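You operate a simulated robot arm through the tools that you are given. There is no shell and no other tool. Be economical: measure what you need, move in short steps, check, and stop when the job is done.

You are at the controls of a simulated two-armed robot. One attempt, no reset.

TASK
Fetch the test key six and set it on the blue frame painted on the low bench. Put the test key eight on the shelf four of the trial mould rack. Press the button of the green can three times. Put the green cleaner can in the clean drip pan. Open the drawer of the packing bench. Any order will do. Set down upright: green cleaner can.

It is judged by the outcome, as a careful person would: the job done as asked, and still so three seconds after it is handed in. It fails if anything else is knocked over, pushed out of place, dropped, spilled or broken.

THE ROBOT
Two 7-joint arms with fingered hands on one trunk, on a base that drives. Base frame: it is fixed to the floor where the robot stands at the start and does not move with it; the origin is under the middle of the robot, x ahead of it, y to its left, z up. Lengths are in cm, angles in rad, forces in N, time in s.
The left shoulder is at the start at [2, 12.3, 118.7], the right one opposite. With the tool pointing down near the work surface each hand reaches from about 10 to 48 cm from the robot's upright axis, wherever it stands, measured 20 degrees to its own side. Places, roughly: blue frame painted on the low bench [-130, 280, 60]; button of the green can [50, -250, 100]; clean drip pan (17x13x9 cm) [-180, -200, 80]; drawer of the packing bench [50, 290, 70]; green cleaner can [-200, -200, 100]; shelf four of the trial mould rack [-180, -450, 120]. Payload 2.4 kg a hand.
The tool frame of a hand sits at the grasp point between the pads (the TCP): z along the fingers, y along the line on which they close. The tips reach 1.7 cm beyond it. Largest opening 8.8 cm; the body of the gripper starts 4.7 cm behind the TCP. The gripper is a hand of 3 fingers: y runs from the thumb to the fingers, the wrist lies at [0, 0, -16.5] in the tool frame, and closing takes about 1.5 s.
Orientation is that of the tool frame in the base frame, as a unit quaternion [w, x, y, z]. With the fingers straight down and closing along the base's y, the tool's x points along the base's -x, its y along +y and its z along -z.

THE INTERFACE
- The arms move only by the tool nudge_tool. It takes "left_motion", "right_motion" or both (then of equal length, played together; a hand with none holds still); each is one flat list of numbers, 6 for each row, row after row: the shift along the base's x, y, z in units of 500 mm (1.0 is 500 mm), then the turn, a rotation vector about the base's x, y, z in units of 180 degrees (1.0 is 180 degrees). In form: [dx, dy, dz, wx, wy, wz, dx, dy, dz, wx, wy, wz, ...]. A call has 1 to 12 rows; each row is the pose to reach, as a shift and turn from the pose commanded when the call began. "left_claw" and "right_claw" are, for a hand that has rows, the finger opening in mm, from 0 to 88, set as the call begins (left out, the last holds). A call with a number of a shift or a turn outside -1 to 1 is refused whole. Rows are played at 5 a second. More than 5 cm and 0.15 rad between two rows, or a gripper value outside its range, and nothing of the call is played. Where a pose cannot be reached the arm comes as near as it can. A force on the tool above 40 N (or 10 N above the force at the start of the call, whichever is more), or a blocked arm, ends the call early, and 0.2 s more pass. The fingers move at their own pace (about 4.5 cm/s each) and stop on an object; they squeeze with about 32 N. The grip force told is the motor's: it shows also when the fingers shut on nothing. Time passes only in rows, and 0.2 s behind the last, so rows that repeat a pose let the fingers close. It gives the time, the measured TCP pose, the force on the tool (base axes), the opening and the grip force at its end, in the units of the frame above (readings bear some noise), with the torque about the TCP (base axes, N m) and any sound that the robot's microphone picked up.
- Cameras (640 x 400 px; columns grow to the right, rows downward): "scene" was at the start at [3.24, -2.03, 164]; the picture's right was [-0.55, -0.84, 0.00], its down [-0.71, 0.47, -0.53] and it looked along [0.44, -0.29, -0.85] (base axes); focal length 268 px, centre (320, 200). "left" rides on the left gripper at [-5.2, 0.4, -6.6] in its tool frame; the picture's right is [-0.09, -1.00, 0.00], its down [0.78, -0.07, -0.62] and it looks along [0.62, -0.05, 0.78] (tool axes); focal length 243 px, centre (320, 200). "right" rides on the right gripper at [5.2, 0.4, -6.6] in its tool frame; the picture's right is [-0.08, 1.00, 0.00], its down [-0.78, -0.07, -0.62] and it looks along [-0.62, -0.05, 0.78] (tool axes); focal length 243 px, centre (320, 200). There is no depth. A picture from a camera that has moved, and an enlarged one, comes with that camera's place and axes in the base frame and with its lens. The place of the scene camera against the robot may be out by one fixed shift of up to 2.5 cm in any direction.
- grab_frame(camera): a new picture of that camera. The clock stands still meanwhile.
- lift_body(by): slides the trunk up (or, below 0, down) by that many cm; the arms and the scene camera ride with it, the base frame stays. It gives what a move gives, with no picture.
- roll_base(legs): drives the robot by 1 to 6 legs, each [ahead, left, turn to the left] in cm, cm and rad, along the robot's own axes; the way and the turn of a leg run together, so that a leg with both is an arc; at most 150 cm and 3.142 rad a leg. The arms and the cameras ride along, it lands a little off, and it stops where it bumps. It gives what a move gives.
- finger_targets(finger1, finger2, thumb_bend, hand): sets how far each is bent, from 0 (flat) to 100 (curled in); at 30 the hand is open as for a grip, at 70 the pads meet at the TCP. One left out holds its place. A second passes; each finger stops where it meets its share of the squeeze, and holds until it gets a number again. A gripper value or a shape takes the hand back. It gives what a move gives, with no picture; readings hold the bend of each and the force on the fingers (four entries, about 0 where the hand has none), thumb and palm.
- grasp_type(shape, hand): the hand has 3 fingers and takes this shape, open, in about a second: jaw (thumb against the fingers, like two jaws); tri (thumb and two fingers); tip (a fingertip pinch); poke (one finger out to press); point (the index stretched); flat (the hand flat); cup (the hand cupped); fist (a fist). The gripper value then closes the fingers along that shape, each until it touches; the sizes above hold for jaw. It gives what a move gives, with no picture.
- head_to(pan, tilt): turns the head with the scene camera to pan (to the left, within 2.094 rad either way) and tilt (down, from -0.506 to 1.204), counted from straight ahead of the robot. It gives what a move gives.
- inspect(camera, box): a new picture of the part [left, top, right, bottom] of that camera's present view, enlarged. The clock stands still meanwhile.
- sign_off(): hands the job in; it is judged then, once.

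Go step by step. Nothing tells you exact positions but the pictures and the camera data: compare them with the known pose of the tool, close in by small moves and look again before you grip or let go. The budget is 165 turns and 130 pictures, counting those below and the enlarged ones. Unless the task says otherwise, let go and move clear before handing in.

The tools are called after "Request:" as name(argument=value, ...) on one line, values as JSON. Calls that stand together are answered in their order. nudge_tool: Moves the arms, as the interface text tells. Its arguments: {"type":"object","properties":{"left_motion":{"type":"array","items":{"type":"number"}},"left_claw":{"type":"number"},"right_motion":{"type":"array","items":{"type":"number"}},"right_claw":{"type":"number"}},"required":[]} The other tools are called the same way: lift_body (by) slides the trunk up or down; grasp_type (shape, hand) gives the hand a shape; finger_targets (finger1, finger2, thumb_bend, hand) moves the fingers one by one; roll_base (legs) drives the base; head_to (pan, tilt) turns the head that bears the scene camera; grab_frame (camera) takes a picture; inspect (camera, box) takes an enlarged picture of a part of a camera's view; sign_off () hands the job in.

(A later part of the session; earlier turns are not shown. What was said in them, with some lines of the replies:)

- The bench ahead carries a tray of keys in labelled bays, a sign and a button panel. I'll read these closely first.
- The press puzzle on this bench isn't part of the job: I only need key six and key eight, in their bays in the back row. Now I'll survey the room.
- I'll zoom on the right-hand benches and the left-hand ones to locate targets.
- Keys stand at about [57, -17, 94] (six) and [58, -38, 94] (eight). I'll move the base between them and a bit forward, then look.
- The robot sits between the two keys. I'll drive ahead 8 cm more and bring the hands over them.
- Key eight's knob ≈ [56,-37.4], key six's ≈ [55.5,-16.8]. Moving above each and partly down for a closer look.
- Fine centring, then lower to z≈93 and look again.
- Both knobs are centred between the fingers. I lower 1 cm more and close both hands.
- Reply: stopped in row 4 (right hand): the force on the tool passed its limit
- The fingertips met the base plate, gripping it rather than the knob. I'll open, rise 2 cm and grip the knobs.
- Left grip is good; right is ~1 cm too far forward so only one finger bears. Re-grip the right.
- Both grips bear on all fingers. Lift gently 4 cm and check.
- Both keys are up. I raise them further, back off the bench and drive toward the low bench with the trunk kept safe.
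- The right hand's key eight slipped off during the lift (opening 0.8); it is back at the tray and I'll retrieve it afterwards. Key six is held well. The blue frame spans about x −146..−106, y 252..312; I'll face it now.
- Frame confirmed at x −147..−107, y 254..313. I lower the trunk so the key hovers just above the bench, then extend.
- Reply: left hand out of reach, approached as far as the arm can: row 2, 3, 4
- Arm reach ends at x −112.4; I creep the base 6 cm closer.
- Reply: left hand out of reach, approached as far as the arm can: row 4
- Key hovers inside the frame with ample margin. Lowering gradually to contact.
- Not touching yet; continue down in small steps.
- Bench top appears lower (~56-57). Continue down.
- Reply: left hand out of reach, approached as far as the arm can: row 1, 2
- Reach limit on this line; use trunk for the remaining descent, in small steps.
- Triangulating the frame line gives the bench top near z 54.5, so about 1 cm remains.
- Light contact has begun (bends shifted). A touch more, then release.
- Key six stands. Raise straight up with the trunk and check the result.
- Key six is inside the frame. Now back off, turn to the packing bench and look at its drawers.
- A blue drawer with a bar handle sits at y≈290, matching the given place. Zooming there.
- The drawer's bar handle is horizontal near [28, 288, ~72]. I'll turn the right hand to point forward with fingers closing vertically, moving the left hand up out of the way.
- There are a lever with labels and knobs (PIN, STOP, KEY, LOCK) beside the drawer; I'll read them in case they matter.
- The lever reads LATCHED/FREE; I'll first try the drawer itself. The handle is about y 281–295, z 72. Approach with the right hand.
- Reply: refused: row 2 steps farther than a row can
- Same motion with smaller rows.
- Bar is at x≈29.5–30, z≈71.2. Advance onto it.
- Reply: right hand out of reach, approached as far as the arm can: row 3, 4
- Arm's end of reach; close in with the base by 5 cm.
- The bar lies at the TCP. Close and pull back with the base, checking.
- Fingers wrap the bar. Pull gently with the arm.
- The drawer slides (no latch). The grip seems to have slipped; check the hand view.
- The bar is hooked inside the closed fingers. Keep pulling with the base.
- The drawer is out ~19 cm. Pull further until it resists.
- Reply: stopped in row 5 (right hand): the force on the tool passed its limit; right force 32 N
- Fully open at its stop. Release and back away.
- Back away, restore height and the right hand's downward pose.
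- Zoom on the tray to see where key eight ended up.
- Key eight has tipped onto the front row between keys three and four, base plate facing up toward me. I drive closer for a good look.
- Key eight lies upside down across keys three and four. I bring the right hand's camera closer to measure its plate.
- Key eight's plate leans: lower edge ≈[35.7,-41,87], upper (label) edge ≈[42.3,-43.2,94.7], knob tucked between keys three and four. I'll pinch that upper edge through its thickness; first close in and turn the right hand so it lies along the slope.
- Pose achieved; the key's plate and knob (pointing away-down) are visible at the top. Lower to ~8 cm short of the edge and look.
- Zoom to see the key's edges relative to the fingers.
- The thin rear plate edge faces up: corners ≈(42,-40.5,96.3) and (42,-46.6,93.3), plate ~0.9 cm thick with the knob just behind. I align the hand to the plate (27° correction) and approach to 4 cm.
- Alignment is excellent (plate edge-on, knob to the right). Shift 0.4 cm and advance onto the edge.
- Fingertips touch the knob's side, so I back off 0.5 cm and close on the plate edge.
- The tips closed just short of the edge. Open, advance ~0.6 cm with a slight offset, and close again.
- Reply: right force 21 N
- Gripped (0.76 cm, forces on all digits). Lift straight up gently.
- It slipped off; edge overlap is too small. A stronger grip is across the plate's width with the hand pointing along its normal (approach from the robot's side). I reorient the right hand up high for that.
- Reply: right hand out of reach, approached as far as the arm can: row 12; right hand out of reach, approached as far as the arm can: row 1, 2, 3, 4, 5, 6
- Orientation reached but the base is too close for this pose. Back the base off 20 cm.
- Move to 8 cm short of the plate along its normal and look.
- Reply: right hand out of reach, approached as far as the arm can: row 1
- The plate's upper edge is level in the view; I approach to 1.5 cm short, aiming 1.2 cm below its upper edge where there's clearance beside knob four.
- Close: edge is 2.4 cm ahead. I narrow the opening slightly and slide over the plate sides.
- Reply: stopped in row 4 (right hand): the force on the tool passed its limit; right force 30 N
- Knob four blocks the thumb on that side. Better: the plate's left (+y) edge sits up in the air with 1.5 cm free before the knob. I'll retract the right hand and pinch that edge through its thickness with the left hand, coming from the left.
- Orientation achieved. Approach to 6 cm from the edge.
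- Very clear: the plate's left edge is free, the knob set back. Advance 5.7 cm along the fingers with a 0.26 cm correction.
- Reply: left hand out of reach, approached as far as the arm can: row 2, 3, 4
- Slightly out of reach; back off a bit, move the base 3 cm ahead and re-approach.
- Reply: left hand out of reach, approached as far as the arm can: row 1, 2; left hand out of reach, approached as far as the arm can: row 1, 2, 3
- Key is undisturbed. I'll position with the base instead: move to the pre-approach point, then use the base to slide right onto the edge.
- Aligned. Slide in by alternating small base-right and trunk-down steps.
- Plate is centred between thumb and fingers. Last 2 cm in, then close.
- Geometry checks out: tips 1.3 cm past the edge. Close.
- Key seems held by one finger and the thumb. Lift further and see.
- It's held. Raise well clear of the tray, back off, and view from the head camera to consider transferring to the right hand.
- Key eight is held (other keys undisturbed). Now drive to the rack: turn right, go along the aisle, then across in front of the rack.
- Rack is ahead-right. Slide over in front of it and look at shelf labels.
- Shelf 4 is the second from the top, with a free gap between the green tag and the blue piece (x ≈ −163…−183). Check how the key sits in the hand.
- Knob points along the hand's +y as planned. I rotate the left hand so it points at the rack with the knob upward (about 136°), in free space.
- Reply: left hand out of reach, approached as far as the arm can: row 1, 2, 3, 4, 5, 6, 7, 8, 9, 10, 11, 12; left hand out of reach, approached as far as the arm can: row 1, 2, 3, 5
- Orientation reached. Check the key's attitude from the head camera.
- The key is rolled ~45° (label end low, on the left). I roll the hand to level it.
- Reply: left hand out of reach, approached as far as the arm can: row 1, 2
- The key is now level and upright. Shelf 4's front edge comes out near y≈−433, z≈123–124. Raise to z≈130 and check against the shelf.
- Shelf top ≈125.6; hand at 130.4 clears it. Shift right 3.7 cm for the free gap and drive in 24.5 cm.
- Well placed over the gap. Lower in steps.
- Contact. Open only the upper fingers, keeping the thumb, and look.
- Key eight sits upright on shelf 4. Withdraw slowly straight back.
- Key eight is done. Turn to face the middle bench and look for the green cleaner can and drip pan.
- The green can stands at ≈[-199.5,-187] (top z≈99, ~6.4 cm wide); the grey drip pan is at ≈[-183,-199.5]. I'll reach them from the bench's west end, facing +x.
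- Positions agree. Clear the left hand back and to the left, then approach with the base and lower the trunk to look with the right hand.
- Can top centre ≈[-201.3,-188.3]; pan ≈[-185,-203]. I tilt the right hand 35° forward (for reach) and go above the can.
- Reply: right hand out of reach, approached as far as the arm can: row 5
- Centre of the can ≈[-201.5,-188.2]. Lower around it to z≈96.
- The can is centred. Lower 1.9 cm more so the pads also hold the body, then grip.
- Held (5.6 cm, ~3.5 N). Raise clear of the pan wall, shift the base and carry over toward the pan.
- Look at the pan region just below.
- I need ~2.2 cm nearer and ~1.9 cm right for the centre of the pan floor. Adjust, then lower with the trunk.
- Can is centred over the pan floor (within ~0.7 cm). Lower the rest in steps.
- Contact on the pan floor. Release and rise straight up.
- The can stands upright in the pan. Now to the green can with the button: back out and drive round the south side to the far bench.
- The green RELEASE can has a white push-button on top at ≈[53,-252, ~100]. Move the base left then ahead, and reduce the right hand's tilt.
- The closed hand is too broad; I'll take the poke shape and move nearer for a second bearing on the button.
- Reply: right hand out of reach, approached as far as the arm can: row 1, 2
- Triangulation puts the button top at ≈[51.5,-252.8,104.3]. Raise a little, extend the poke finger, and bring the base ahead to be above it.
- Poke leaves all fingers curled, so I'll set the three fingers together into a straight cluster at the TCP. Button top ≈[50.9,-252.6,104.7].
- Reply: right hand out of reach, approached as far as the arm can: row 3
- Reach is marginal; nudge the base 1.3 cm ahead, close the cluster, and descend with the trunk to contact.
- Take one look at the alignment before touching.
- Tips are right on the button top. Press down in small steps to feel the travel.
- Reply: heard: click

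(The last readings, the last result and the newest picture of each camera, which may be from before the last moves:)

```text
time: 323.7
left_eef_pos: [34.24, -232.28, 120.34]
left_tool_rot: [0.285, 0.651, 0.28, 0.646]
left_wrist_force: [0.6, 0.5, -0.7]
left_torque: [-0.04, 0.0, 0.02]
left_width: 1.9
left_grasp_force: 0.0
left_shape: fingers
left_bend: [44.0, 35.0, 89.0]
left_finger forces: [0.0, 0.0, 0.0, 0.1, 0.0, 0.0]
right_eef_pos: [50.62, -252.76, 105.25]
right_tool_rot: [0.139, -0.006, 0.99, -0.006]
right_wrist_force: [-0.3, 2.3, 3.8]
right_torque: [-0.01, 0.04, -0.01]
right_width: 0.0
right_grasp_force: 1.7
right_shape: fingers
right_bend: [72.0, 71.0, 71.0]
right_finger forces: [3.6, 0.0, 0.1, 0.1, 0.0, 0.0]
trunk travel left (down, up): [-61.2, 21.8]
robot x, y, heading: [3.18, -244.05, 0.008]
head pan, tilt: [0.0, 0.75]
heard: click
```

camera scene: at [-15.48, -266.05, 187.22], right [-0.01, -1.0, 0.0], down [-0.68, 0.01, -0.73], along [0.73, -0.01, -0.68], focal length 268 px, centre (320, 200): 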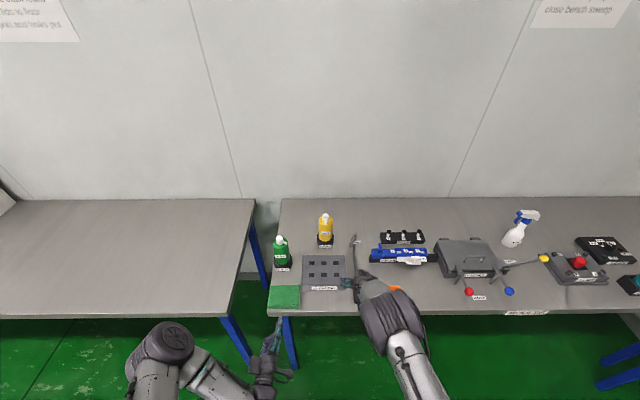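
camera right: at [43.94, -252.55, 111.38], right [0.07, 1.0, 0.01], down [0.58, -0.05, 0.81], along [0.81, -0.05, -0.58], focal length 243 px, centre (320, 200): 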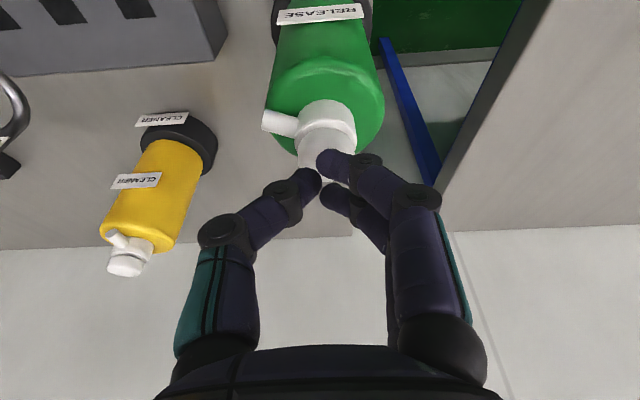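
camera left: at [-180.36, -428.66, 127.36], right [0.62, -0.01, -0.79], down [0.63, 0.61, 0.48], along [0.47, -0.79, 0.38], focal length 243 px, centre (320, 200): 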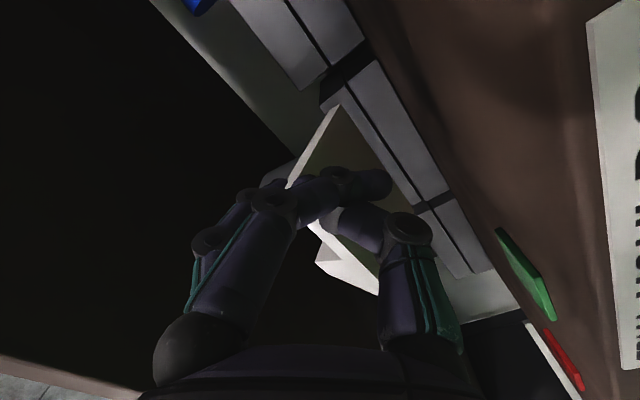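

A click — press one. Release by rising 1.3 cm, then press again.

Request:
lift_body(by=1.3)

Request:
lift_body(by=-1.3)

```text
time: 324.3
left_eef_pos: [34.27, -232.17, 121.67]
left_tool_rot: [0.285, 0.651, 0.279, 0.646]
left_wrist_force: [0.2, 0.3, 0.2]
left_torque: [0.01, 0.0, -0.01]
left_width: 1.9
left_grasp_force: 0.1
left_shape: fingers
left_bend: [44.0, 35.0, 89.0]
left_finger forces: [0.0, 0.1, 0.0, 0.1, 0.0, 0.1]
right_eef_pos: [50.66, -252.87, 106.37]
right_tool_rot: [0.138, -0.007, 0.99, -0.006]
right_wrist_force: [-0.7, -0.7, 0.3]
right_torque: [0.0, 0.01, 0.0]
right_width: 0.01
right_grasp_force: 0.0
right_shape: fingers
right_bend: [71.0, 71.0, 71.0]
right_finger forces: [0.1, 0.0, 0.1, 0.0, 0.0, 0.0]
trunk travel left (down, up): [-62.5, 20.5]
robot x, y, heading: [3.17, -244.13, 0.006]
head pan, tilt: [0.0, 0.75]
```

```text
time: 324.9
left_eef_pos: [34.2, -232.21, 120.43]
left_tool_rot: [0.285, 0.651, 0.279, 0.646]
left_wrist_force: [0.1, 0.2, -0.4]
left_torque: [-0.02, 0.0, 0.01]
left_width: 1.9
left_grasp_force: 0.0
left_shape: fingers
left_bend: [44.0, 35.0, 89.0]
left_finger forces: [0.0, 0.0, 0.0, 0.1, 0.0, 0.1]
right_eef_pos: [50.73, -252.72, 105.16]
right_tool_rot: [0.139, -0.007, 0.99, -0.005]
right_wrist_force: [-0.1, 0.8, 3.7]
right_torque: [0.01, -0.02, 0.03]
right_width: 0.0
right_grasp_force: 1.7
right_shape: fingers
right_bend: [72.0, 71.0, 71.0]
right_finger forces: [3.0, 0.1, 0.0, 0.0, 0.7, 0.0]
trunk travel left (down, up): [-61.2, 21.8]
robot x, y, heading: [3.4, -244.38, 0.007]
head pan, tilt: [0.0, 0.75]
heard: click
```

Second click. Same again for the third, then rise clear.

Request:
lift_body(by=1.3)

Request:
lift_body(by=-1.3)

```text
time: 325.5
left_eef_pos: [34.23, -232.24, 121.72]
left_tool_rot: [0.284, 0.651, 0.279, 0.646]
left_wrist_force: [0.0, 0.7, 0.9]
left_torque: [0.02, -0.02, 0.02]
left_width: 1.91
left_grasp_force: 0.0
left_shape: fingers
left_bend: [44.0, 35.0, 89.0]
left_finger forces: [0.1, 0.0, 0.0, 0.0, 0.0, 0.0]
right_eef_pos: [50.62, -252.85, 106.45]
right_tool_rot: [0.137, -0.007, 0.99, -0.006]
right_wrist_force: [0.4, 0.5, -0.2]
right_torque: [0.0, -0.03, -0.01]
right_width: 0.03
right_grasp_force: 0.0
right_shape: fingers
right_bend: [71.0, 71.0, 71.0]
right_finger forces: [0.0, 0.1, 0.1, 0.0, 0.0, 0.0]
trunk travel left (down, up): [-62.5, 20.5]
robot x, y, heading: [3.11, -243.95, 0.01]
head pan, tilt: [0.0, 0.75]
```

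```text
time: 326.1
left_eef_pos: [34.23, -232.28, 120.47]
left_tool_rot: [0.285, 0.651, 0.279, 0.646]
left_wrist_force: [0.6, 0.3, -0.4]
left_torque: [0.0, 0.02, -0.03]
left_width: 1.9
left_grasp_force: 0.1
left_shape: fingers
left_bend: [44.0, 35.0, 89.0]
left_finger forces: [0.0, 0.1, 0.1, 0.1, 0.1, 0.1]
right_eef_pos: [50.7, -252.81, 105.21]
right_tool_rot: [0.139, -0.007, 0.99, -0.005]
right_wrist_force: [-0.1, 1.3, 3.0]
right_torque: [-0.02, 0.01, -0.02]
right_width: 0.0
right_grasp_force: 1.7
right_shape: fingers
right_bend: [72.0, 71.0, 71.0]
right_finger forces: [2.7, 0.0, 0.0, 0.0, 0.9, 0.1]
trunk travel left (down, up): [-61.2, 21.8]
robot x, y, heading: [3.3, -243.96, 0.007]
head pan, tilt: [0.0, 0.75]
heard: click
```

Three clicks heard. Rise clear and check that the can still stands.

Request:
lift_body(by=10)

Request:
roll_base(legs=[[-35, 0, 0]])

Request:
grab_frame(camera="scene")

```text
time: 327.4
left_eef_pos: [34.23, -232.22, 130.4]
left_tool_rot: [0.284, 0.651, 0.279, 0.646]
left_wrist_force: [0.4, -0.2, 0.5]
left_torque: [-0.01, -0.01, -0.02]
left_width: 1.89
left_grasp_force: 0.1
left_shape: fingers
left_bend: [44.0, 35.0, 89.0]
left_finger forces: [0.0, 0.1, 0.0, 0.0, 0.1, 0.0]
right_eef_pos: [50.59, -252.91, 115.13]
right_tool_rot: [0.138, -0.007, 0.99, -0.006]
right_wrist_force: [0.3, 0.5, 0.6]
right_torque: [-0.05, -0.01, 0.01]
right_width: 0.0
right_grasp_force: 0.0
right_shape: fingers
right_bend: [71.0, 71.0, 71.0]
right_finger forces: [0.0, 0.1, 0.0, 0.1, 0.1, 0.1]
trunk travel left (down, up): [-71.2, 11.8]
robot x, y, heading: [2.95, -244.26, 0.01]
head pan, tilt: [0.0, 0.75]
```

```text
time: 329.7
left_eef_pos: [-0.76, -232.69, 130.44]
left_tool_rot: [0.286, 0.651, 0.279, 0.645]
left_wrist_force: [0.4, 0.0, 0.0]
left_torque: [0.0, 0.01, 0.01]
left_width: 1.91
left_grasp_force: 0.0
left_shape: fingers
left_bend: [44.0, 35.0, 89.0]
left_finger forces: [0.1, 0.1, 0.0, 0.1, 0.0, 0.1]
right_eef_pos: [15.46, -253.27, 115.14]
right_tool_rot: [0.137, -0.004, 0.99, -0.006]
right_wrist_force: [0.7, -0.6, 0.1]
right_torque: [0.0, 0.01, 0.0]
right_width: 0.0
right_grasp_force: 0.0
right_shape: fingers
right_bend: [71.0, 71.0, 71.0]
right_finger forces: [0.0, 0.1, 0.0, 0.2, 0.1, 0.1]
trunk travel left (down, up): [-71.2, 11.8]
robot x, y, heading: [-31.8, -244.45, 0.004]
head pan, tilt: [0.0, 0.75]
```

```text
3 pictures are left
camera scene: at [-26.23, -242.56, 197.23], right [0.01, -1.0, 0.0], down [-0.68, 0.0, -0.73], along [0.73, 0.0, -0.68], focal length 268 px, centre (320, 200)
```

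scene: 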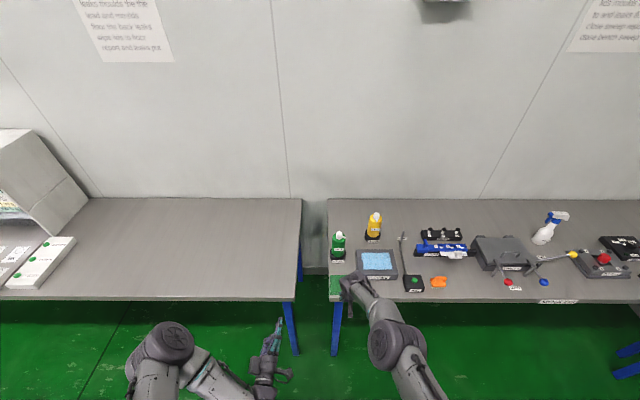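

Three presses registered, the can still stands, and both hands are empty and clear. All five jobs are done, so I'm handing in.

Request:
sign_off()

```text
The job is handed in.
```

I finished all five tasks, and the job is handed in; I had no way to see how it was judged.

- **Key six:** it stands inside the blue frame on the low bench.
- **Key eight:** it stands upright on shelf four, in the gap between the green "GOOD" tag and the blue piece. It slipped from the right hand on the first lift and tipped upside down across keys three and four. While getting it back, the right thumb pressed on key four's knob with about 30 N. In later pictures the other keys were still standing in their bays.
- **Green can button:** I pressed it three times and heard three clicks. The can still stands in its holder. The grey "CLEANING" block beside it looked light blue afterwards, which it had not been before, probably from the spray.
- **Green cleaner can:** it stands upright in the drip pan.
- **Packing bench drawer:** I pulled it fully open to its stop.
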